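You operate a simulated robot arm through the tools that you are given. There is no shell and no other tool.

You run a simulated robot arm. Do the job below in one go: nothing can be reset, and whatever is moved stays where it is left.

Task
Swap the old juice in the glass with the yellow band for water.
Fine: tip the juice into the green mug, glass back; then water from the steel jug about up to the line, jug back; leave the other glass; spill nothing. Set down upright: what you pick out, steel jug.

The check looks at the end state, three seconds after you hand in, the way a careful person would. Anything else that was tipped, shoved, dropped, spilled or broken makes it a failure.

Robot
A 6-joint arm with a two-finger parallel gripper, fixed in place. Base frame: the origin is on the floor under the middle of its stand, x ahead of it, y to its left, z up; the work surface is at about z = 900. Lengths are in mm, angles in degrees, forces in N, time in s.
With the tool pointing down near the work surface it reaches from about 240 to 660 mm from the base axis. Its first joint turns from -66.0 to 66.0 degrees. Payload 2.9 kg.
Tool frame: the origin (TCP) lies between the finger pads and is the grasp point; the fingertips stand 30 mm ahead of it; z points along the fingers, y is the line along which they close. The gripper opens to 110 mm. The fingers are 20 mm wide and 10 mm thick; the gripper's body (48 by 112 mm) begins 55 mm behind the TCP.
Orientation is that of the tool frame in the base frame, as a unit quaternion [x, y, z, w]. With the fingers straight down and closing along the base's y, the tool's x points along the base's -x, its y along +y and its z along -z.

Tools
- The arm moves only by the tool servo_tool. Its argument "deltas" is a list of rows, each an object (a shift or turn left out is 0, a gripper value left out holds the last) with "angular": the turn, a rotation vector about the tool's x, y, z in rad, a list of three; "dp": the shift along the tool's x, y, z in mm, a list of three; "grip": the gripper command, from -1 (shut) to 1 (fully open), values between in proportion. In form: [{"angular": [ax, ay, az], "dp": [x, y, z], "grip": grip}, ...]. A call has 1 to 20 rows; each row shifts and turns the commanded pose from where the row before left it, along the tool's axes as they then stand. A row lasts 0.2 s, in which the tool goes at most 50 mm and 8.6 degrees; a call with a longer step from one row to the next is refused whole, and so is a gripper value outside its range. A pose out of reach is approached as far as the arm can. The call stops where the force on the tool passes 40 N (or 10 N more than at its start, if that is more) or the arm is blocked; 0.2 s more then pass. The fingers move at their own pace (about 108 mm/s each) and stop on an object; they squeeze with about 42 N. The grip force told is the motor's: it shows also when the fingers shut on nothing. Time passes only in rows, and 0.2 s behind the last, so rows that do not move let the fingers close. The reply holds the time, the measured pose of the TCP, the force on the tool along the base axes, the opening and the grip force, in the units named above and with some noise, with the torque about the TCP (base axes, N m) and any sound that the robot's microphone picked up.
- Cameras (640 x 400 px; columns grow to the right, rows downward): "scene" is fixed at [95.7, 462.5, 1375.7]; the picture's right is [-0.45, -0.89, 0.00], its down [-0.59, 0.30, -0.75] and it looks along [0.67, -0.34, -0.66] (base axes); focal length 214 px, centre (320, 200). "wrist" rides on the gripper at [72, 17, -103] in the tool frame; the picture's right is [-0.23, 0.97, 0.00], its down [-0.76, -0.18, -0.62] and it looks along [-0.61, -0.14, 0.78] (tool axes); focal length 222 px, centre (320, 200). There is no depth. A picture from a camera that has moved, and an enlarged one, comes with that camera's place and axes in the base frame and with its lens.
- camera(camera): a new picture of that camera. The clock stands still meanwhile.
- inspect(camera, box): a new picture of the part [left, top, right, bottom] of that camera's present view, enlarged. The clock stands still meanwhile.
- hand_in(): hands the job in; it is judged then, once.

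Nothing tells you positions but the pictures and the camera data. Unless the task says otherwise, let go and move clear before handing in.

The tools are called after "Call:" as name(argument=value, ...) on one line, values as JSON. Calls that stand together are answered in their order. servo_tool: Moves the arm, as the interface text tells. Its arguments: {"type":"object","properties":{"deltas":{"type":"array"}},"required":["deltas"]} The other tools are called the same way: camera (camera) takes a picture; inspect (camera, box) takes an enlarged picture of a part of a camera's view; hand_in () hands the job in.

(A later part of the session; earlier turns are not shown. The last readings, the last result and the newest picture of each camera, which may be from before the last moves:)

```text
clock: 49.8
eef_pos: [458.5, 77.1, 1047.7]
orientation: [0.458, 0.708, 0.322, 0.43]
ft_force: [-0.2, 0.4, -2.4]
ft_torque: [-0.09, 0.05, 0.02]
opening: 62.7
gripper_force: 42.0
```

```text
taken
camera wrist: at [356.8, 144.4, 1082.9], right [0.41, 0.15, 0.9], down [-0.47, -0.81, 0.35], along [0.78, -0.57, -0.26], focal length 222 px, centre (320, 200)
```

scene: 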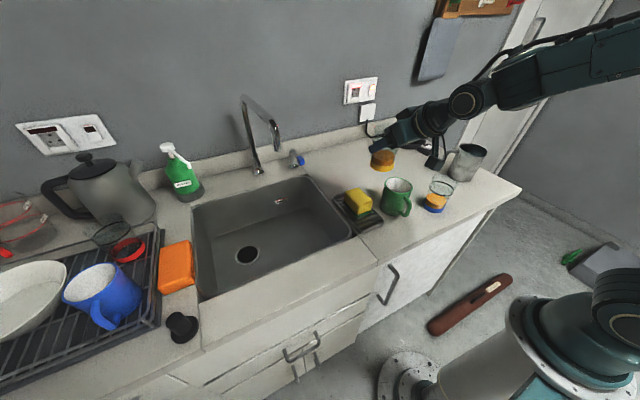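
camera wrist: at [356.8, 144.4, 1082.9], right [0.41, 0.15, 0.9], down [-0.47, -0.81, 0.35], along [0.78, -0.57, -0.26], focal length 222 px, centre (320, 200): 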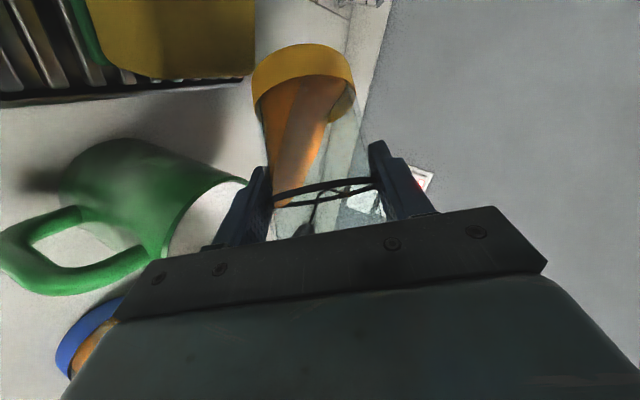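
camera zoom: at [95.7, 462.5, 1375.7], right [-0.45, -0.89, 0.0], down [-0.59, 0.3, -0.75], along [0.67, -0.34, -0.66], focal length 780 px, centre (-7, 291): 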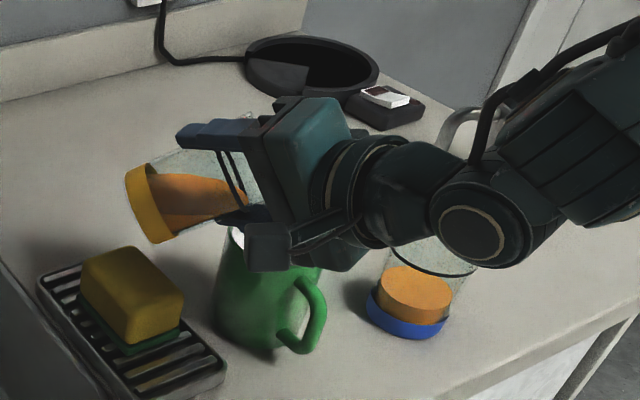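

The geometry puts the lip over the mug's opening with the lower finger just clear of the rim. I roll a little further to the verge of pouring and check again.

Call:
servo_tool(deltas=[{"angular": [0, 0, 0.0489]}, {"angular": [0, 0, 0.0489]}, {"angular": [0, 0, 0.0489]}, {"angular": [0, 0, 0.0489]}, {"angular": [0, 0, 0.0349]}, {}])

Call:
inspect(camera="scene", box=[340, 130, 450, 220])

Call:
inspect(camera="wrist", box=[100, 30, 440, 250])

```text
clock: 51.2
eef_pos: [459.2, 80.6, 1048.5]
orientation: [0.536, 0.651, 0.37, 0.39]
ft_force: [0.7, -0.9, -2.8]
ft_torque: [-0.03, 0.05, 0.01]
opening: 63.0
gripper_force: 42.5
```

```text
4.44 times, centred on (395, 175) of scene
camera zoom: at [95.7, 462.5, 1375.7], right [-0.45, -0.89, 0.0], down [-0.59, 0.3, -0.75], along [0.67, -0.34, -0.66], focal length 953 px, centre (-13, 311)
```

zoom: 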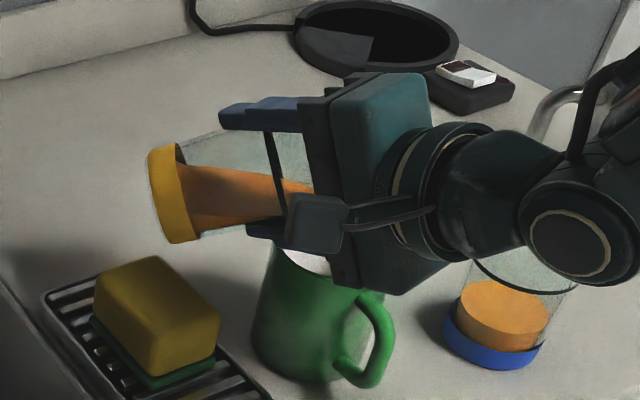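

```text
1.82 times, centred on (270, 140) of wrist
camera zoom: at [363.1, 147.0, 1098.5], right [0.43, -0.08, 0.9], down [-0.54, -0.82, 0.19], along [0.72, -0.57, -0.39], focal length 404 px, centre (411, 309)
```

zoom: 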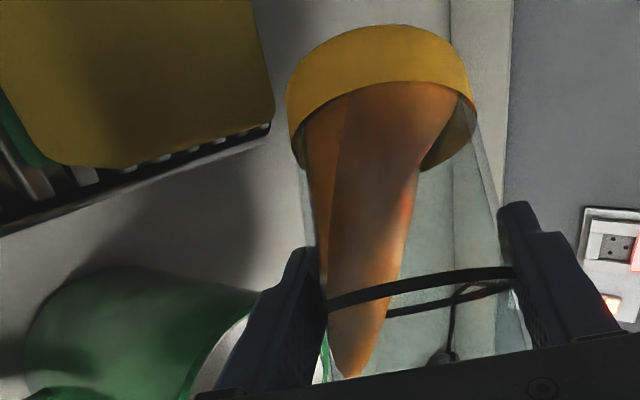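

The lip is about 15 mm upstream of the mug's centre and 28 mm above its rim, with the juice right at the lip. I start the slow pour.

Call:
servo_tool(deltas=[{"angular": [0, 0, 0.03], "dp": [-0.7, 0.35, -0.18]}, {"angular": [0, 0, 0.03], "dp": [-0.7, 0.35, -0.18]}, {"angular": [0, 0, 0.03], "dp": [-0.7, 0.4, -0.18]}, {"angular": [0, 0, 0.02], "dp": [-0.4, 0.25, -0.12]}])

Call:
inspect(camera="scene", box=[340, 130, 450, 220])

Call:
inspect(camera="wrist", box=[100, 30, 440, 250])

```text
clock: 52.2
eef_pos: [459.1, 77.2, 1050.8]
orientation: [0.57, 0.621, 0.391, 0.37]
ft_force: [-0.2, 0.7, -2.4]
ft_torque: [-0.06, 0.04, -0.03]
opening: 62.9
gripper_force: 41.9
```

```text
4.44 times, centred on (395, 175) of scene
camera zoom: at [95.7, 462.5, 1375.7], right [-0.45, -0.89, 0.0], down [-0.59, 0.3, -0.75], along [0.67, -0.34, -0.66], focal length 953 px, centre (-13, 311)
```

zoom: 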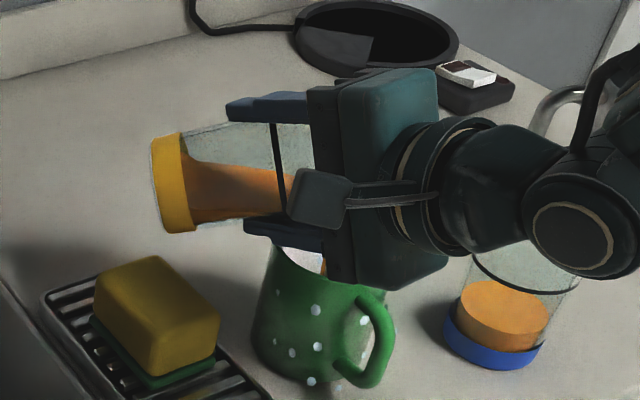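

```text
1.82 times, centred on (270, 140) of wrist
camera zoom: at [367.9, 143.6, 1107.7], right [0.43, -0.18, 0.89], down [-0.58, -0.81, 0.11], along [0.69, -0.56, -0.45], focal length 404 px, centre (411, 309)
```

zoom: 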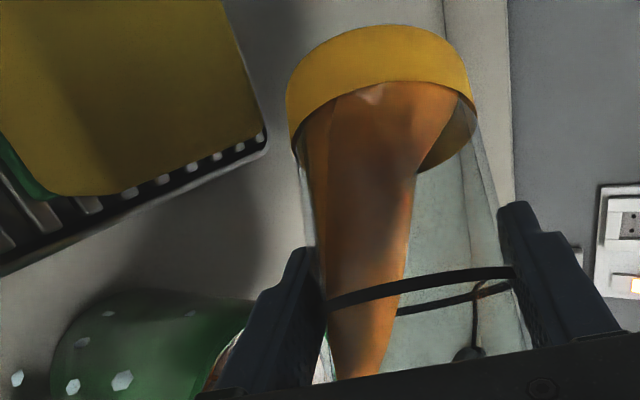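

White dots have appeared on the mug; I pause and look closely at what they are before continuing.

Call:
inspect(camera="scene", box=[375, 180, 440, 225])

Call:
inspect(camera="wrist", box=[90, 140, 250, 260])

```text
8.89 times, centred on (408, 202) of scene
camera zoom: at [95.7, 462.5, 1375.7], right [-0.45, -0.89, 0.0], down [-0.59, 0.3, -0.75], along [0.67, -0.34, -0.66], focal length 1906 px, centre (-458, 178)
```

zoom: 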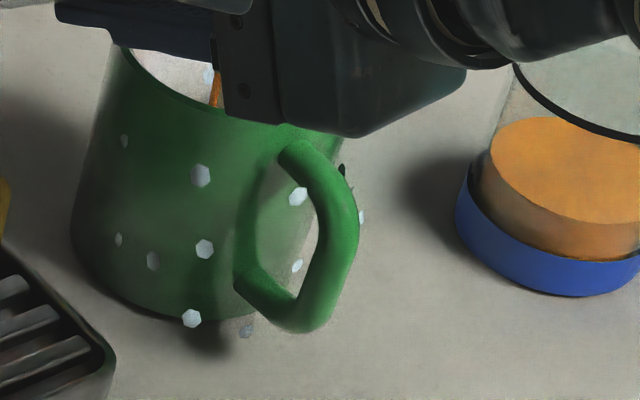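

```text
3.33 times, centred on (170, 200) of wrist
camera zoom: at [367.9, 143.6, 1107.7], right [0.43, -0.18, 0.89], down [-0.58, -0.81, 0.11], along [0.69, -0.56, -0.45], focal length 740 px, centre (820, 200)
```

zoom: 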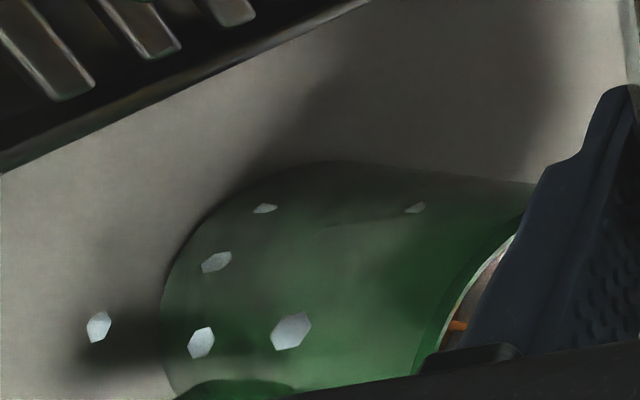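

I see a thin orange stream inside the mug, but also pale hexagonal specks around it that I can't explain yet. I tip the glass back a little to stop the flow and look again.

Call:
servo_tool(deltas=[{"angular": [0, 0, -0.08]}, {"angular": [0, 0, -0.08]}, {}])

Call:
inspect(camera="scene", box=[360, 170, 440, 225])

Call:
camera(camera="wrist")

Call:
camera(camera="scene")

```text
clock: 53.0
eef_pos: [459.1, 78.6, 1050.0]
orientation: [0.519, 0.664, 0.359, 0.401]
ft_force: [-0.6, -0.1, -3.3]
ft_torque: [-0.03, 0.06, 0.01]
opening: 62.9
gripper_force: 42.1
```

```text
7.27 times, centred on (400, 198) of scene
camera zoom: at [95.7, 462.5, 1375.7], right [-0.45, -0.89, 0.0], down [-0.59, 0.3, -0.75], along [0.67, -0.34, -0.66], focal length 1560 px, centre (-262, 218)
```

zoom: 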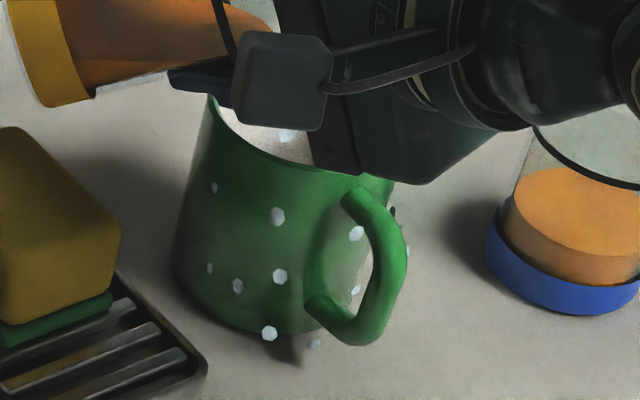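

```text
taken
camera wrist: at [362.3, 145.7, 1096.8], right [0.42, -0.02, 0.91], down [-0.53, -0.82, 0.22], along [0.74, -0.57, -0.36], focal length 222 px, centre (320, 200)
```

wrist: 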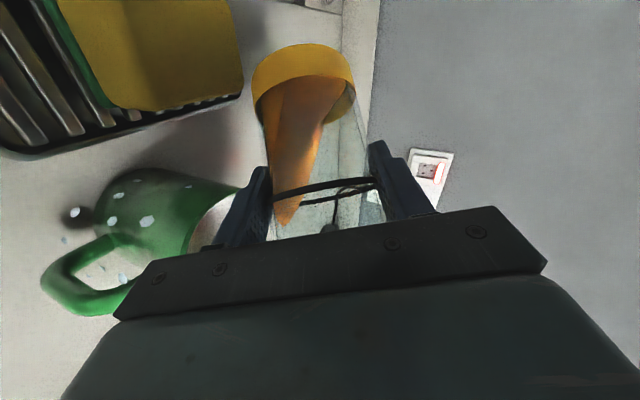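

```text
taken
```

scene: 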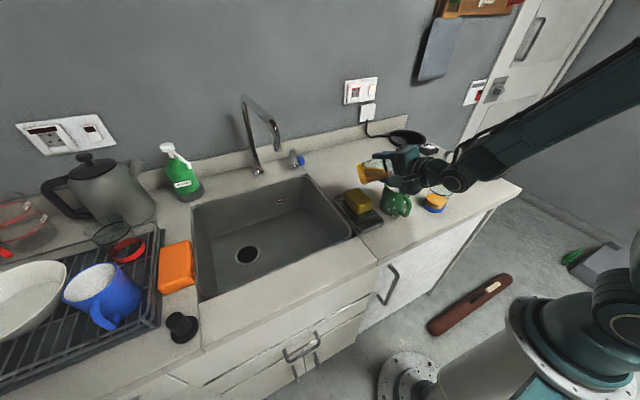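

Call:
inspect(camera="wrist", box=[30, 150, 230, 320])

Call:
inspect(camera="scene", box=[378, 180, 418, 222])

```text
2.35 times, centred on (130, 235) of wrist
camera zoom: at [362.3, 145.7, 1096.8], right [0.42, -0.02, 0.91], down [-0.53, -0.82, 0.22], along [0.74, -0.57, -0.36], focal length 523 px, centre (767, 118)
```

zoom: 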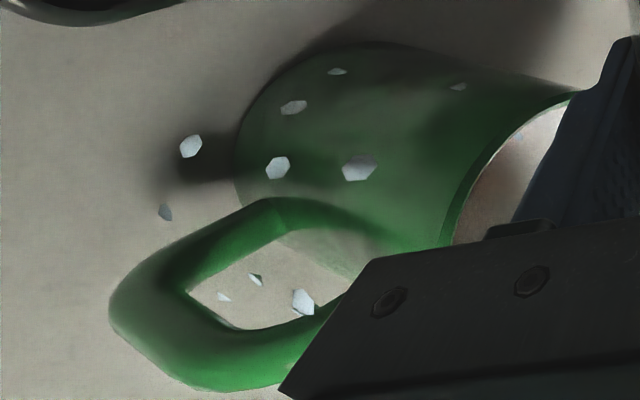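

```text
9.52 times, centred on (398, 201) of scene
camera zoom: at [95.7, 462.5, 1375.7], right [-0.45, -0.89, 0.0], down [-0.59, 0.3, -0.75], along [0.67, -0.34, -0.66], focal length 2043 px, centre (-423, 190)
```

zoom: 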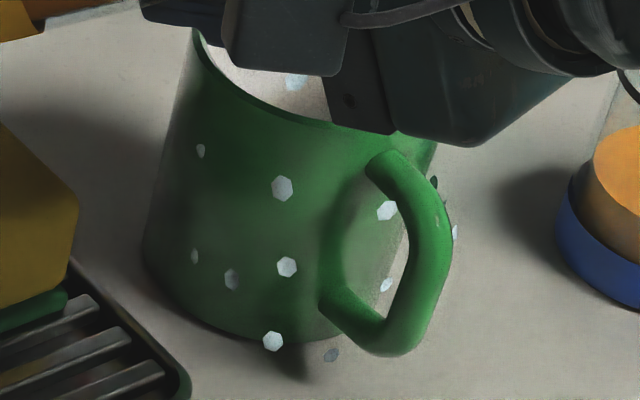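

The specks are fixed on a shell around the mug's wall and haven't moved, so they look like a pattern that shows up on the mug rather than drops, and the stream itself was orange and inside the mug. I resume the slow pour.

Call:
servo_tool(deltas=[{"angular": [0, 0, 0.036], "dp": [-0.57, 0.18, -0.07]}, {"angular": [0, 0, 0.036], "dp": [-0.57, 0.18, -0.07]}, {"angular": [0, 0, 0.036], "dp": [-0.57, 0.18, -0.07]}, {"angular": [0, 0, 0.036], "dp": [-0.57, 0.18, -0.07]}, {"angular": [0, 0, 0.03], "dp": [-0.57, 0.18, -0.07]}, {"angular": [0, 0, 0.03], "dp": [-0.57, 0.18, -0.07]}, {"angular": [0, 0, 0.03], "dp": [-0.57, 0.18, -0.07]}])

Call:
inspect(camera="scene", box=[360, 150, 450, 225])

Call:
inspect(camera="wrist", box=[30, 30, 430, 320])

```text
clock: 54.6
eef_pos: [460.0, 74.4, 1050.9]
orientation: [0.593, 0.599, 0.405, 0.354]
ft_force: [0.7, 0.1, -1.9]
ft_torque: [-0.07, 0.08, 0.01]
opening: 62.8
gripper_force: 42.1
```

```text
5.33 times, centred on (405, 188) of scene
camera zoom: at [95.7, 462.5, 1375.7], right [-0.45, -0.89, 0.0], down [-0.59, 0.3, -0.75], along [0.67, -0.34, -0.66], focal length 1144 px, centre (-133, 267)
```

zoom: 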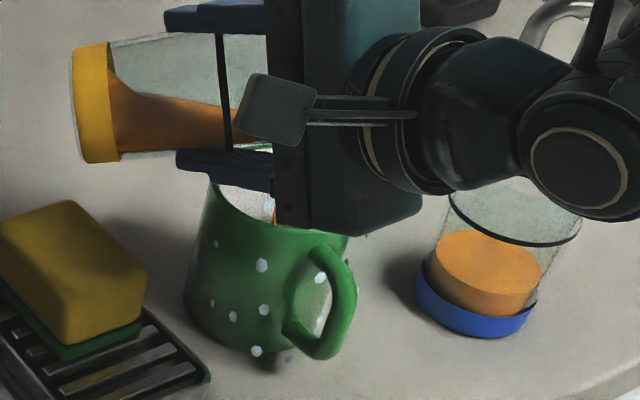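

```text
1.38 times, centred on (230, 175) of wrist
camera zoom: at [370.2, 138.9, 1114.5], right [0.42, -0.26, 0.87], down [-0.61, -0.79, 0.06], along [0.67, -0.55, -0.49], focal length 306 px, centre (444, 234)
```

zoom: 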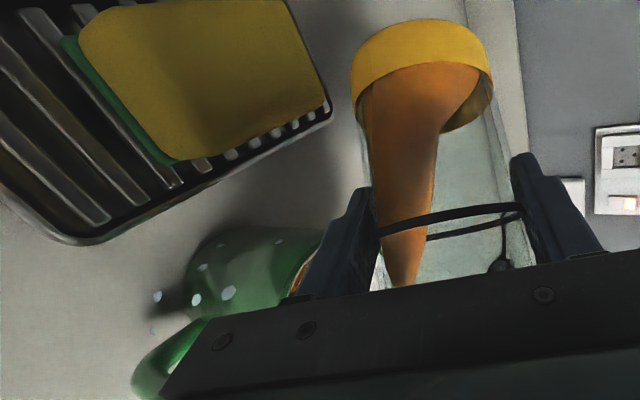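

The stream is going into the mug. I continue rolling slowly, following with the lip.

Call:
servo_tool(deltas=[{"angular": [0, 0, 0.03], "dp": [-0.5, 0.4, -0.14]}, {"angular": [0, 0, 0.03], "dp": [-0.5, 0.4, -0.14]}, {"angular": [0, 0, 0.03], "dp": [-0.5, 0.4, -0.14]}, {"angular": [0, 0, 0.03], "dp": [-0.5, 0.4, -0.14]}, {"angular": [0, 0, 0.03], "dp": [-0.5, 0.43, -0.14]}, {"angular": [0, 0, 0.03], "dp": [-0.5, 0.43, -0.14]}, {"angular": [0, 0, 0.03], "dp": [-0.5, 0.43, -0.14]}, {"angular": [0, 0, 0.03], "dp": [-0.5, 0.43, -0.14]}, {"angular": [0, 0, 0.03], "dp": [-0.5, 0.45, -0.14]}, {"angular": [0, 0, 0.03], "dp": [-0.5, 0.45, -0.14]}])

Call:
inspect(camera="scene", box=[360, 150, 450, 225])

Call:
inspect(camera="wrist", box=[30, 30, 430, 320])

```text
clock: 56.8
eef_pos: [460.2, 66.0, 1054.6]
orientation: [0.676, 0.503, 0.453, 0.29]
ft_force: [0.2, -0.8, -1.7]
ft_torque: [-0.07, 0.06, 0.0]
opening: 62.7
gripper_force: 42.0
```

```text
5.33 times, centred on (405, 188) of scene
camera zoom: at [95.7, 462.5, 1375.7], right [-0.45, -0.89, 0.0], down [-0.59, 0.3, -0.75], along [0.67, -0.34, -0.66], focal length 1144 px, centre (-133, 267)
```

zoom: 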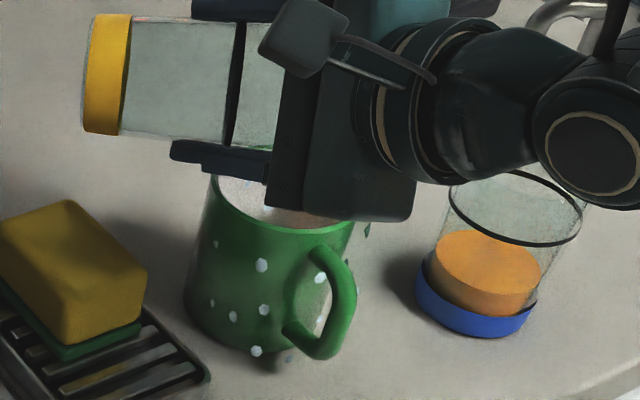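

```text
1.38 times, centred on (230, 175) of wrist
camera zoom: at [379.5, 123.6, 1135.5], right [0.39, -0.53, 0.75], down [-0.7, -0.7, -0.13], along [0.6, -0.48, -0.64], focal length 306 px, centre (444, 234)
```

zoom: 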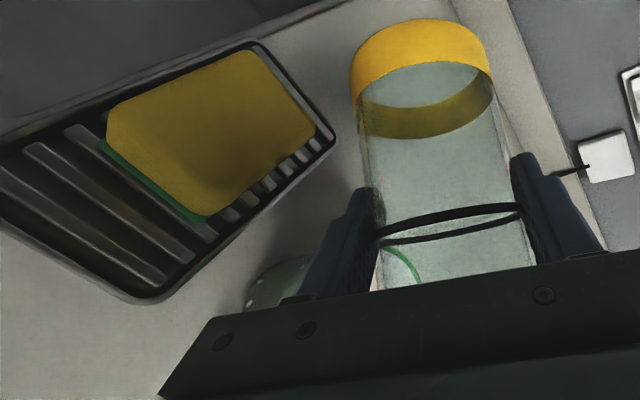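

The glass looks empty. I roll a bit further and hold to let the last drops drain into the mug.

Call:
servo_tool(deltas=[{"angular": [0, 0, 0.04], "dp": [-0.25, 0.73, -0.24]}, {"angular": [0, 0, 0.04], "dp": [-0.25, 0.73, -0.24]}, {"angular": [0, 0, 0.04], "dp": [-0.25, 0.73, -0.24]}, {"angular": [0, 0, 0.04], "dp": [-0.25, 0.73, -0.24]}, {"angular": [0, 0, 0.04], "dp": [-0.25, 0.73, -0.24]}, {"angular": [0, 0, 0.04], "dp": [-0.25, 0.73, -0.24]}, {"angular": [0, 0, 0.04], "dp": [-0.25, 0.73, -0.24]}, {}, {}, {}, {}, {}, {}, {}, {}, {}])

Call:
inspect(camera="scene", box=[360, 150, 450, 225])

Call:
inspect(camera="wrist", box=[200, 20, 440, 240])

```text
clock: 60.2
eef_pos: [461.0, 64.7, 1059.2]
orientation: [0.74, 0.405, 0.488, 0.224]
ft_force: [0.9, -0.6, -1.3]
ft_torque: [-0.02, 0.06, 0.0]
opening: 63.1
gripper_force: 42.4
```

```text
5.33 times, centred on (405, 188) of scene
camera zoom: at [95.7, 462.5, 1375.7], right [-0.45, -0.89, 0.0], down [-0.59, 0.3, -0.75], along [0.67, -0.34, -0.66], focal length 1144 px, centre (-133, 267)
```

zoom: 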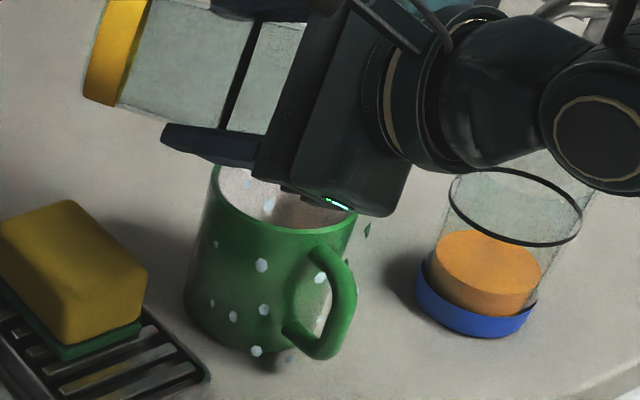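

```text
1.82 times, centred on (320, 130) of wrist
camera zoom: at [387.9, 107.0, 1153.8], right [0.32, -0.74, 0.59], down [-0.78, -0.56, -0.28], along [0.54, -0.37, -0.76], focal length 404 px, centre (320, 327)
```

zoom: 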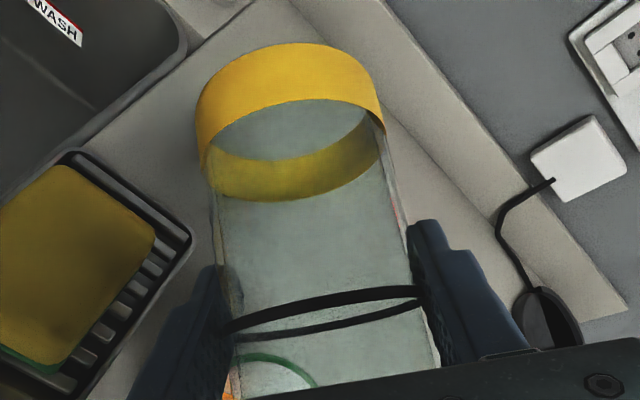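

The glass is empty and its lip is still over the mug. I raise it and then roll back upright.

Call:
servo_tool(deltas=[{"dp": [7.2, 9.7, -5.6]}, {"dp": [14.4, 19.4, -11.3]}, {"dp": [14.4, 19.4, -11.3]}, {"dp": [7.2, 9.7, -5.6]}, {}])

Call:
servo_tool(deltas=[{"angular": [0, 0, -0.1382]}, {"angular": [0, 0, -0.1382]}, {"angular": [0, 0, -0.1382]}, {"angular": [0, 0, -0.1382]}, {"angular": [0, 0, -0.1382]}, {"angular": [0, 0, -0.1382]}, {"angular": [0, 0, -0.1382]}, {"angular": [0, 0, -0.1382]}, {"angular": [0, 0, -0.1382]}, {"angular": [0, 0, -0.1382]}, {"angular": [0, 0, -0.1382]}, {"angular": [0, 0, -0.1382]}, {"angular": [0, 0, -0.1382]}, {"angular": [0, 0, -0.1382]}, {"angular": [0, 0, -0.1382]}, {"angular": [0, 0, -0.1382]}, {"angular": [0, 0.107, 0]}, {"angular": [0, 0.107, 0]}, {"angular": [0, 0.107, 0]}, {}])

Call:
camera(camera="scene")

Call:
inspect(camera="scene", box=[360, 130, 470, 225])

```text
clock: 61.4
eef_pos: [461.4, 65.9, 1137.9]
orientation: [0.74, 0.405, 0.488, 0.224]
ft_force: [-0.3, 0.2, -2.3]
ft_torque: [-0.03, 0.02, -0.01]
opening: 62.9
gripper_force: 41.6
```

```text
clock: 65.6
eef_pos: [460.0, 63.0, 1139.4]
orientation: [-0.032, 0.918, 0.013, 0.396]
ft_force: [0.3, 1.0, -1.8]
ft_torque: [0.0, 0.02, -0.03]
opening: 63.0
gripper_force: 42.4
```

```text
taken
```

scene: 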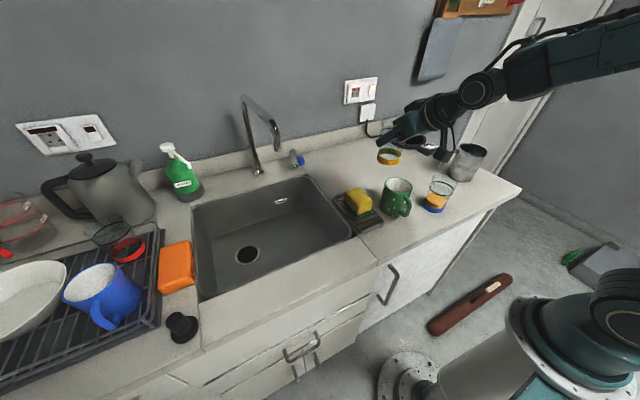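

```text
4.21 times, centred on (415, 178) of scene
camera zoom: at [95.7, 462.5, 1375.7], right [-0.45, -0.89, 0.0], down [-0.59, 0.3, -0.75], along [0.67, -0.34, -0.66], focal length 903 px, centre (-80, 295)
```

zoom: 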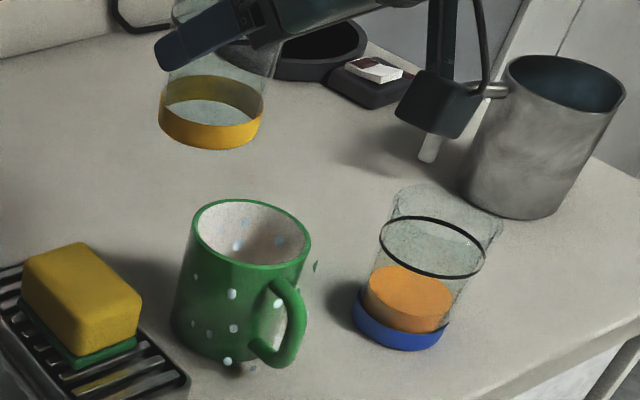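

The counter is clean, the glass is empty, and the mug sits where it was. I carry the empty glass back above its original spot, reversing the path.

Call:
servo_tool(deltas=[{"dp": [4.6, -16, -5]}, {"dp": [9.3, -32, -10]}, {"dp": [9.3, -32, -10]}, {"dp": [9.3, -32, -10]}, {"dp": [4.7, -16, -5]}, {"angular": [0.1046, 0, 0.0978]}, {"angular": [0.1046, 0, 0.0978]}, {"angular": [0.1046, 0, 0.0978]}, {"angular": [0.1046, 0, 0.0978]}, {"dp": [-2, -17.1, 2.2]}, {"dp": [-4, -34.3, 4.3]}, {"dp": [-4, -34.3, 4.3]}, {"dp": [-4, -34.3, 4.3]}, {"dp": [-2, -17.1, 2.2]}, {}, {}])

```text
clock: 69.0
eef_pos: [369.0, -201.1, 1141.6]
orientation: [0.228, 0.889, -0.1, 0.384]
ft_force: [0.1, 0.2, -1.4]
ft_torque: [0.03, 0.04, 0.0]
opening: 62.9
gripper_force: 41.5
```

Call:
servo_tool(deltas=[{"dp": [12, 0.5, 11.3]}, {"dp": [22, 0.5, 20.7]}, {"dp": [22, 0, 20.7]}, {"dp": [22, 0, 20.7]}, {"dp": [22, 0, 20.7]}, {"dp": [12, 0, 11.3]}, {}, {}])

Call:
camera(camera="wrist")

Call:
inspect(camera="scene", box=[400, 120, 560, 225])

```text
clock: 70.8
eef_pos: [368.1, -198.5, 985.3]
orientation: [0.227, 0.889, -0.1, 0.384]
ft_force: [0.2, 1.2, -1.9]
ft_torque: [-0.01, 0.01, 0.06]
opening: 62.6
gripper_force: 41.9
```

```text
taken
camera wrist: at [267.3, -123.8, 1004.4], right [0.61, 0.78, 0.16], down [-0.02, -0.19, 0.98], along [0.8, -0.6, -0.09], focal length 222 px, centre (320, 200)
```

wrist: 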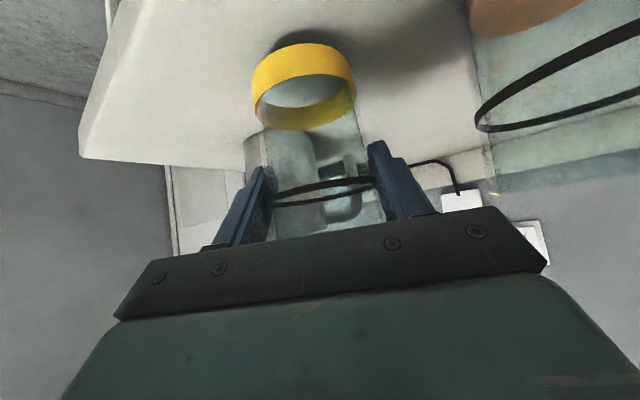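

```text
3.81 times, centred on (480, 172) of scene
camera zoom: at [95.7, 462.5, 1375.8], right [-0.45, -0.89, 0.0], down [-0.59, 0.3, -0.75], along [0.67, -0.34, -0.66], focal length 817 px, centre (-290, 305)
```

zoom: 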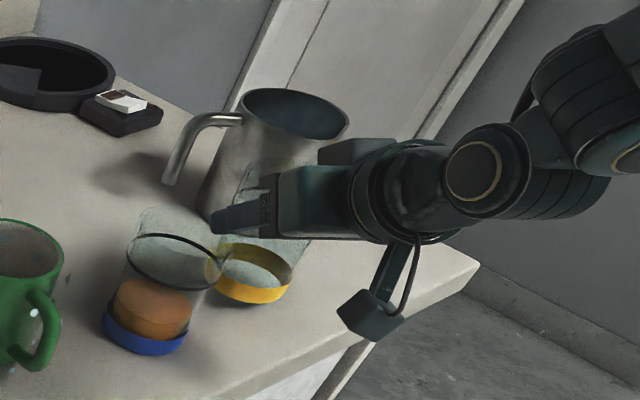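

The glass is empty and about 11 mm above its old spot. Lowering gently to the counter.

Call:
servo_tool(deltas=[{"dp": [1.8, -0.5, 1.6]}, {"dp": [1.46, 0, 1.37]}, {"dp": [1.46, 0, 1.37]}, {"dp": [1.46, 0, 1.37]}, {"dp": [0.73, 0, 0.69]}, {}])

```text
clock: 72.2
eef_pos: [369.8, -198.5, 976.5]
orientation: [0.227, 0.889, -0.1, 0.384]
ft_force: [-0.2, -0.6, -2.6]
ft_torque: [0.0, -0.01, -0.03]
opening: 62.7
gripper_force: 42.2
```

Call:
servo_tool(deltas=[{"dp": [0.73, 0, 0.69]}, {"dp": [0.73, 0, 0.69]}, {}])

```text
clock: 73.0
eef_pos: [368.7, -198.1, 974.7]
orientation: [0.227, 0.89, -0.099, 0.383]
ft_force: [0.2, -0.6, -1.8]
ft_torque: [0.0, 0.02, 0.02]
opening: 62.8
gripper_force: 42.3
```

Call:
servo_tool(deltas=[{"dp": [0.5, 0, 0.47]}, {"dp": [0.5, 0, 0.47]}, {}])

```text
clock: 73.8
eef_pos: [370.2, -198.6, 974.9]
orientation: [0.228, 0.889, -0.1, 0.385]
ft_force: [-6.5, 1.7, 18.0]
ft_torque: [0.48, -0.02, 0.17]
opening: 62.7
gripper_force: 42.0
```

The glass has touched the counter. I relax the press slightly and open the fingers.

Call:
servo_tool(deltas=[{"dp": [-0.55, 0, -0.5]}, {}, {"grip": 0.2}, {"grip": 0.35}, {"grip": 0.55}, {"grip": 0.67}, {}, {}])

Call:
camera(camera="wrist")

```text
clock: 75.6
eef_pos: [370.2, -198.9, 974.7]
orientation: [0.228, 0.889, -0.1, 0.384]
ft_force: [-0.7, -0.3, 0.3]
ft_torque: [-0.01, -0.01, 0.0]
opening: 91.7
gripper_force: 0.1
```

```text
taken
camera wrist: at [269.0, -123.7, 992.0], right [0.61, 0.78, 0.16], down [-0.02, -0.19, 0.98], along [0.8, -0.6, -0.09], focal length 222 px, centre (320, 200)
```

wrist: 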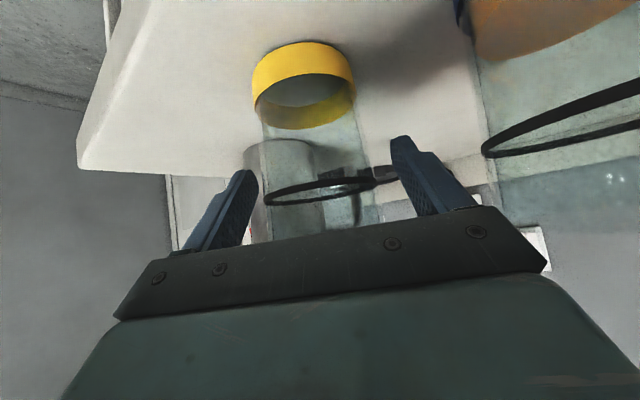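

Released and standing upright. I raise straight up out of the way and then look around from above.

Call:
servo_tool(deltas=[{"dp": [-14, 0, -13.2]}, {"dp": [-24, 0, -22.6]}, {"dp": [-24, 0, -22.6]}, {"dp": [-24, 0, -22.6]}, {"dp": [-24, 0, -22.6]}, {"dp": [-24, 0, -22.6]}, {}, {"angular": [0, 0.1365, 0]}, {"angular": [0, 0.1365, 0]}, {"angular": [0, 0.1365, 0]}, {"angular": [0, 0.1365, 0]}, {"angular": [0, 0.1365, 0]}, {"angular": [0, 0.1365, 0]}, {}])

Call:
camera(camera="scene")

Call:
camera(camera="wrist")

```text
clock: 78.6
eef_pos: [369.1, -198.0, 1158.6]
orientation: [0.249, 0.969, -0.001, -0.002]
ft_force: [-1.0, -0.3, -0.3]
ft_torque: [0.01, 0.01, 0.01]
opening: 91.9
gripper_force: 0.1
```

```text
taken
```

scene: 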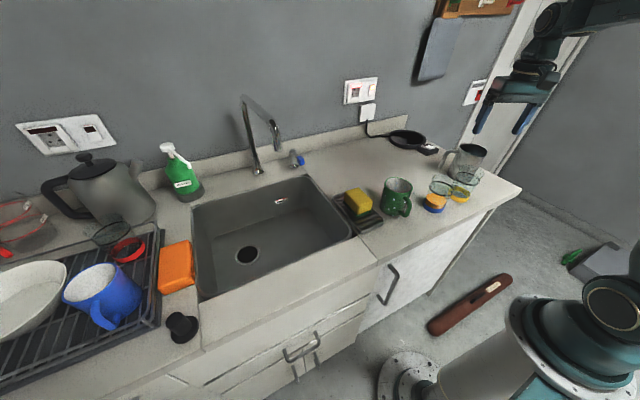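

```text
taken
camera wrist: at [315.0, -148.2, 1261.3], right [0.67, 0.74, 0.0], down [0.59, -0.52, 0.62], along [0.46, -0.42, -0.78], focal length 222 px, centre (320, 200)
```

wrist: 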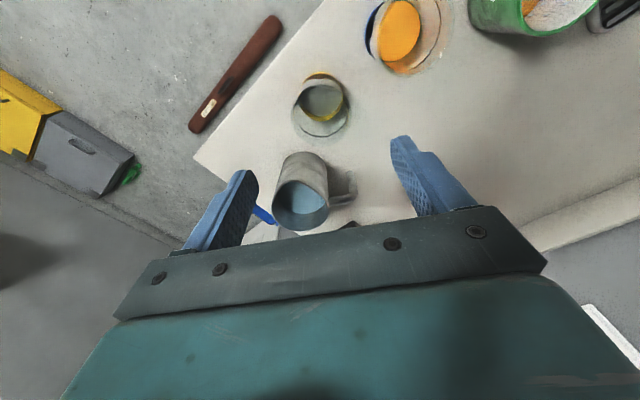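

Call:
inspect(camera="scene", box=[370, 130, 510, 225])

Call:
inspect(camera="wrist", box=[220, 40, 420, 240])

Call:
inspect(camera="wrist", box=[400, 0, 640, 120])

```text
4.21 times, centred on (440, 178) of scene
camera zoom: at [95.7, 462.5, 1375.7], right [-0.45, -0.89, 0.0], down [-0.59, 0.3, -0.75], along [0.67, -0.34, -0.66], focal length 903 px, centre (-185, 295)
```

zoom: 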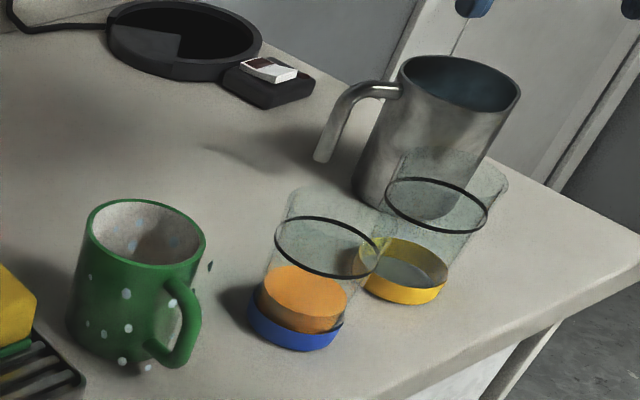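

```text
2.00 times, centred on (320, 140) of wrist
camera zoom: at [315.0, -148.2, 1261.3], right [0.67, 0.74, 0.0], down [0.59, -0.52, 0.62], along [0.46, -0.42, -0.78], focal length 444 px, centre (320, 320)
```

zoom: 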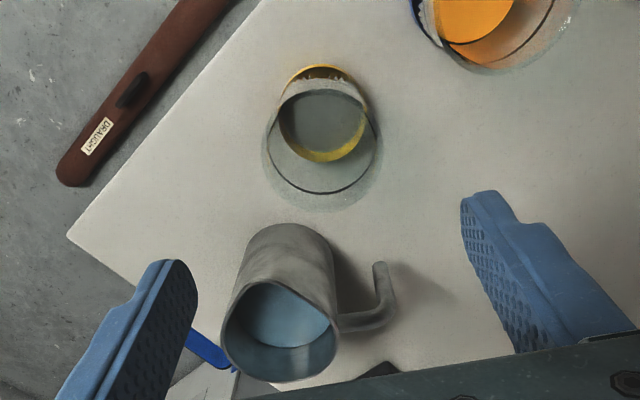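

```text
2.67 times, centred on (520, 60) of wrist
camera zoom: at [315.0, -148.2, 1261.3], right [0.67, 0.74, 0.0], down [0.59, -0.52, 0.62], along [0.46, -0.42, -0.78], focal length 592 px, centre (-213, 573)
```

zoom: 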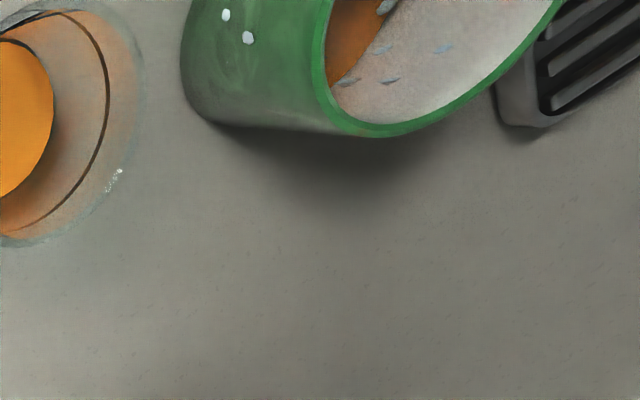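

Juice is now in the mug, the glass is back and empty, and the counter is dry. Next the jug: I go above it with the gripper fully open, yawed so the fingers will land between spout (~150°) and handle (~53°).

Call:
servo_tool(deltas=[{"dp": [-32, -14.9, 0], "grip": 1}, {"dp": [-32, -14.9, 0]}, {"dp": [-32, -14.9, 0]}, {"dp": [-32, -14.9, 0]}, {"angular": [0, 0, -0.1396]}, {"angular": [0, 0, -0.1396]}, {"angular": [0, 0, -0.1396]}, {"angular": [0, 0, -0.1396]}, {"angular": [0, 0, -0.1396]}, {}, {}])

Call:
camera(camera="wrist")

Call:
inspect(camera="wrist", box=[230, 40, 410, 200])

```text
clock: 81.0
eef_pos: [453.9, -311.6, 1158.6]
orientation: [-0.098, 0.995, 0.0, -0.002]
ft_force: [1.3, -0.3, 0.1]
ft_torque: [0.02, 0.03, -0.01]
opening: 110.2
gripper_force: 0.3
```

```text
taken
camera wrist: at [380.3, -309.0, 1260.8], right [0.03, 1.0, 0.0], down [0.78, -0.02, 0.62], along [0.62, -0.02, -0.78], focal length 222 px, centre (320, 200)
```

wrist: 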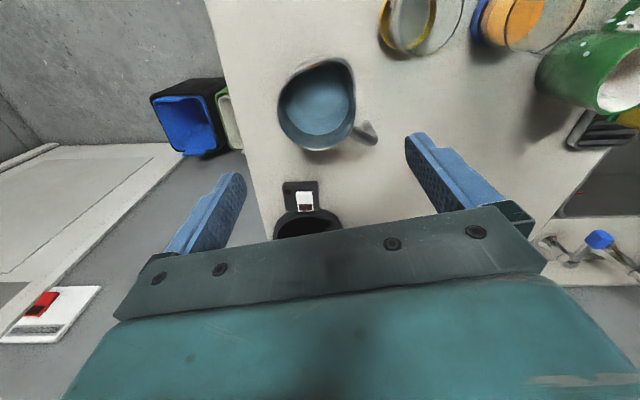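

```text
2.50 times, centred on (320, 120) of wrist
camera zoom: at [380.3, -309.0, 1260.8], right [0.03, 1.0, 0.0], down [0.78, -0.02, 0.62], along [0.62, -0.02, -0.78], focal length 555 px, centre (320, 400)
```

zoom: 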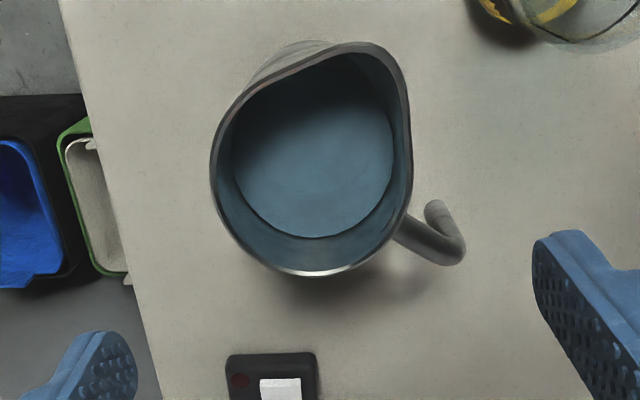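

The jug's axis is about (456, -313.5), spout tip at az ~150°, handle at ~57°, so fingers closing along az ~97° clear both. I fine-tune yaw and position and come down to just above the rim.

Call:
servo_tool(deltas=[{"angular": [0, 0, 0.073]}, {"dp": [-1.9, -2.1, 10]}, {"dp": [0, 0, 30]}, {"dp": [0, 0, 30]}, {"dp": [0, 0, 25]}, {}, {}])

Call:
camera(camera="wrist")

Call:
inspect(camera="scene", box=[400, 80, 540, 220])

```text
clock: 82.6
eef_pos: [452.8, -314.3, 1061.7]
orientation: [-0.061, 0.998, 0.0, -0.003]
ft_force: [0.4, 0.4, -0.5]
ft_torque: [-0.03, 0.03, 0.0]
opening: 110.1
gripper_force: 0.1
```

```text
taken
camera wrist: at [380.3, -306.6, 1165.7], right [0.11, 0.99, 0.0], down [0.78, -0.08, 0.62], along [0.62, -0.07, -0.78], focal length 222 px, centre (320, 200)
```

wrist: 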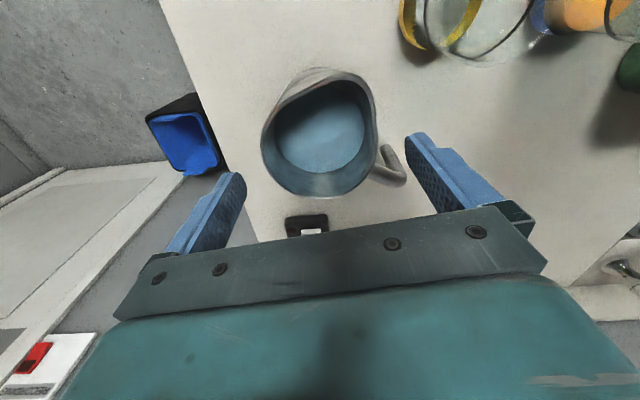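

```text
2.86 times, centred on (470, 150) of scene
camera zoom: at [95.7, 462.5, 1375.7], right [-0.45, -0.89, 0.0], down [-0.59, 0.3, -0.75], along [0.67, -0.34, -0.66], focal length 613 px, centre (-109, 343)
```

zoom: 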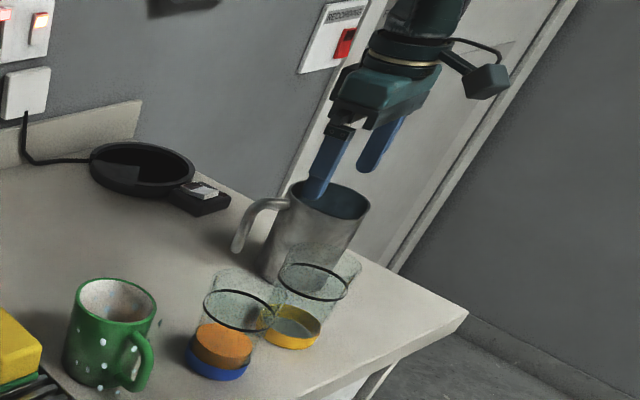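

The jug is centred between the open fingers, and the handle is well forward of the finger. Descending to the grasp height.

Call:
servo_tool(deltas=[{"dp": [0, 0, 20]}, {"dp": [0, 0, 20]}, {"dp": [0, 0, 20]}, {"dp": [0, 0, 16]}, {"dp": [0, 0, 10]}, {}, {}])

Call:
camera(camera="wrist")

Call:
inspect(camera="scene", box=[400, 80, 540, 220])

```text
clock: 84.2
eef_pos: [454.2, -315.6, 975.9]
orientation: [-0.061, 0.998, 0.001, -0.002]
ft_force: [0.0, -1.5, -0.2]
ft_torque: [0.02, 0.01, -0.03]
opening: 110.1
gripper_force: 0.1
```

```text
taken
camera wrist: at [381.4, -307.5, 1078.6], right [0.11, 0.99, 0.0], down [0.78, -0.08, 0.62], along [0.62, -0.07, -0.78], focal length 222 px, centre (320, 200)
```

wrist: 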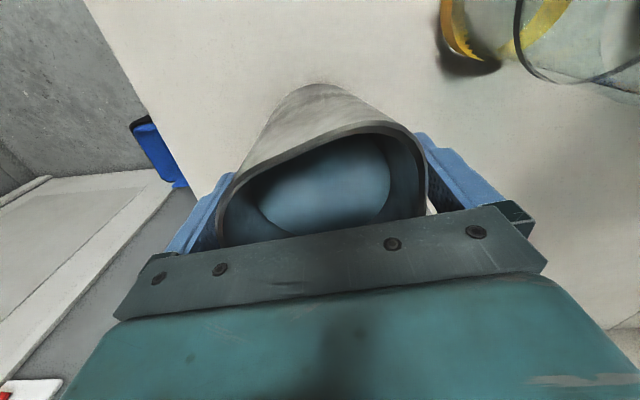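

```text
2.86 times, centred on (470, 150) of scene
camera zoom: at [95.7, 462.5, 1375.7], right [-0.45, -0.89, 0.0], down [-0.59, 0.3, -0.75], along [0.67, -0.34, -0.66], focal length 613 px, centre (-109, 343)
```

zoom: 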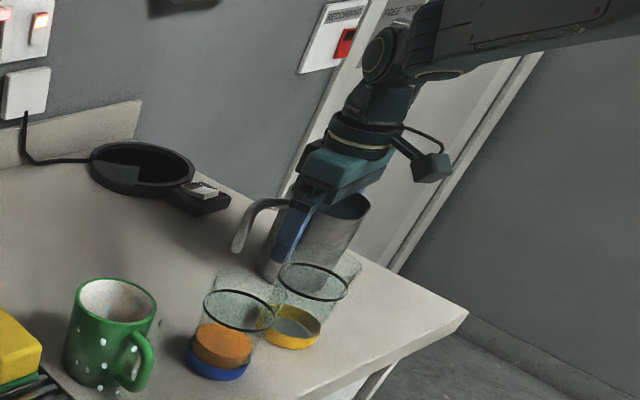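

Fingers are on both sides of the jug with no contact. Closing on it.

Call:
servo_tool(deltas=[{"grip": 0.75}, {"grip": 0.65}, {"grip": -1}, {"grip": -1}, {"grip": -1}, {"grip": -1}, {"grip": -1}])

Call:
camera(camera="wrist")

```text
clock: 85.8
eef_pos: [454.5, -315.4, 976.6]
orientation: [-0.061, 0.998, -0.001, -0.002]
ft_force: [0.6, -0.9, 0.5]
ft_torque: [0.03, -0.01, -0.05]
opening: 87.2
gripper_force: 42.2
```

```text
taken
camera wrist: at [381.4, -307.5, 1078.7], right [0.11, 0.99, 0.0], down [0.78, -0.08, 0.62], along [0.62, -0.07, -0.78], focal length 222 px, centre (320, 200)
```

wrist: 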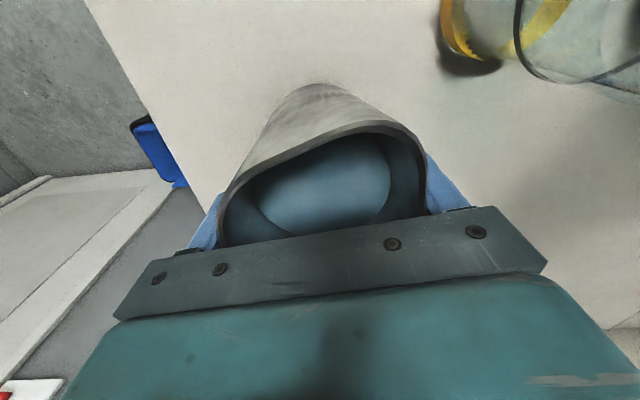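

Firm grip at 87 mm. Lifting slowly straight up and checking that it hangs level.

Call:
servo_tool(deltas=[{"dp": [0, 0, -3]}, {"dp": [0, 0, -6]}, {"dp": [0, 0, -8]}, {"dp": [0, 0, -8]}, {}, {}])

Call:
camera(camera="wrist")

Call:
inspect(camera="scene", box=[400, 80, 540, 220])

```text
clock: 87.2
eef_pos: [454.9, -315.3, 1000.6]
orientation: [-0.061, 0.998, -0.001, -0.002]
ft_force: [0.3, 0.2, -5.6]
ft_torque: [-0.09, 0.01, 0.02]
opening: 87.0
gripper_force: 42.3
```

```text
taken
camera wrist: at [381.4, -306.8, 1104.0], right [0.11, 0.99, 0.0], down [0.78, -0.08, 0.62], along [0.62, -0.07, -0.78], focal length 222 px, centre (320, 200)
```

wrist: 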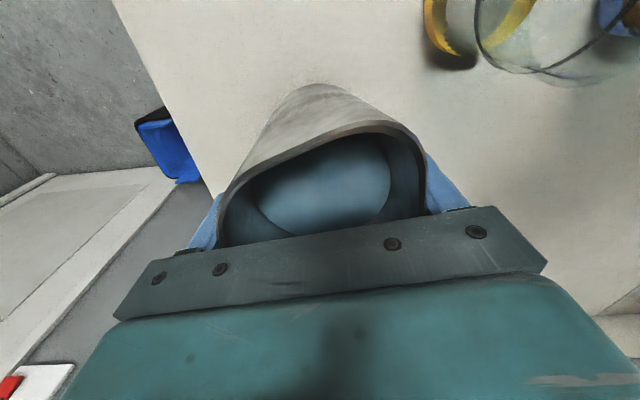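

```text
2.86 times, centred on (470, 150) of scene
camera zoom: at [95.8, 462.4, 1375.8], right [-0.45, -0.89, 0.0], down [-0.59, 0.3, -0.75], along [0.67, -0.34, -0.66], focal length 613 px, centre (-109, 343)
```

zoom: 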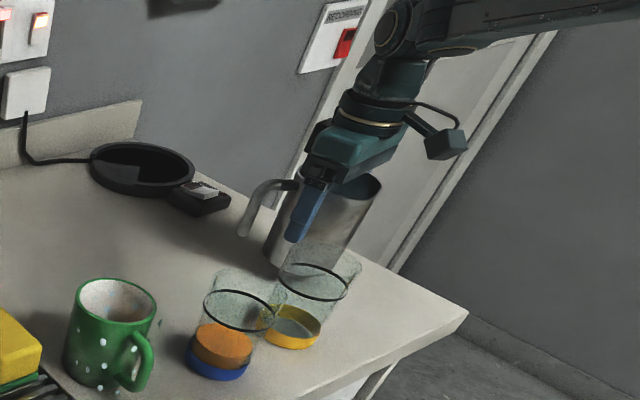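

The jug is held level (image unchanged, about 5.6 N). Before moving I measure the glass's present position more precisely.

Call:
inspect(camera="scene", box=[435, 160, 499, 210])

Call:
inspect(camera="wrist", box=[400, 0, 640, 120])

```text
8.00 times, centred on (467, 185) of scene
camera zoom: at [95.8, 462.4, 1375.8], right [-0.45, -0.89, 0.0], down [-0.59, 0.3, -0.75], along [0.67, -0.34, -0.66], focal length 1716 px, centre (-856, 320)
```

zoom: 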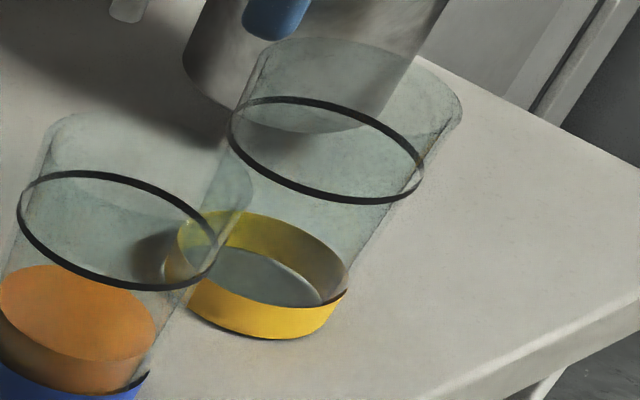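

```text
2.67 times, centred on (520, 60) of wrist
camera zoom: at [381.4, -306.8, 1104.0], right [0.11, 0.99, 0.0], down [0.78, -0.08, 0.62], along [0.62, -0.07, -0.78], focal length 592 px, centre (-213, 573)
```

zoom: 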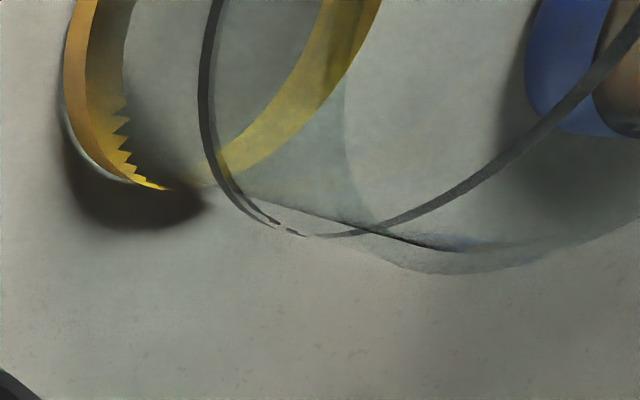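

Cross-checking the views, the glass now stands at about (378, -203.5), within a couple of mm of where it was. I raise the jug and bring it upright to the pouring side of the glass, well above its rim.

Call:
servo_tool(deltas=[{"dp": [0, 0, -12]}, {"dp": [0, 0, -25]}, {"dp": [0, 0, -28]}, {"dp": [0, 0, -28]}, {"dp": [0, 0, -16]}, {}, {"dp": [0, 9, 0]}, {"dp": [0, 18, 0]}, {"dp": [0.2, 18, 0]}, {"dp": [0.2, 18, 0]}, {"dp": [0.2, 9, 0]}, {}, {}])

Call:
inspect(camera="scene", box=[400, 80, 540, 220])

Call:
camera(camera="wrist")

```text
clock: 90.0
eef_pos: [444.8, -243.5, 1109.2]
orientation: [-0.061, 0.998, 0.0, -0.002]
ft_force: [0.4, 0.6, -5.3]
ft_torque: [-0.08, 0.06, -0.01]
opening: 87.1
gripper_force: 41.7
```

```text
2.86 times, centred on (470, 150) of scene
camera zoom: at [95.8, 462.4, 1375.8], right [-0.45, -0.89, 0.0], down [-0.59, 0.3, -0.75], along [0.67, -0.34, -0.66], focal length 613 px, centre (-109, 343)
```

zoom: 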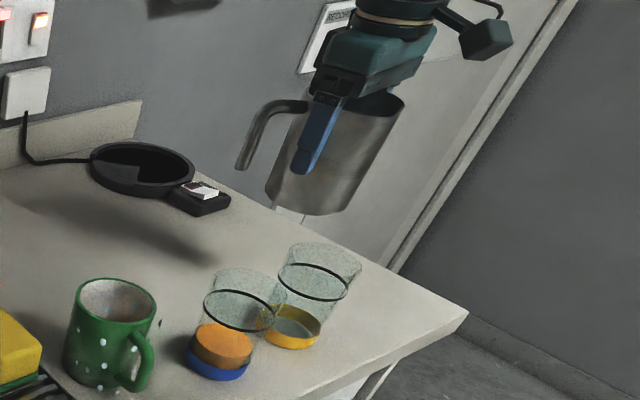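

```text
taken
camera wrist: at [371.7, -234.9, 1213.1], right [0.11, 0.99, 0.0], down [0.78, -0.08, 0.62], along [0.62, -0.07, -0.78], focal length 222 px, centre (320, 200)
```

wrist: 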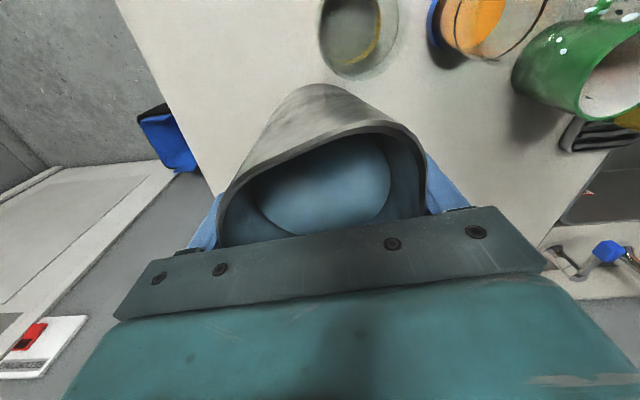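

Call:
inspect(camera="wrist", box=[220, 0, 440, 170])

```text
2.35 times, centred on (330, 85) of wrist
camera zoom: at [371.7, -234.9, 1213.1], right [0.11, 0.99, 0.0], down [0.78, -0.08, 0.62], along [0.62, -0.07, -0.78], focal length 523 px, centre (296, 471)
```

zoom: 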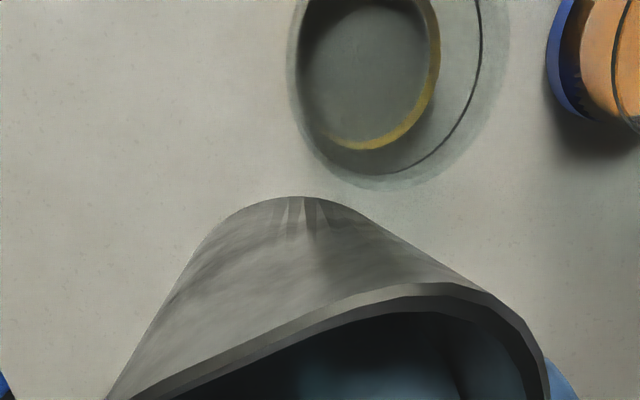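

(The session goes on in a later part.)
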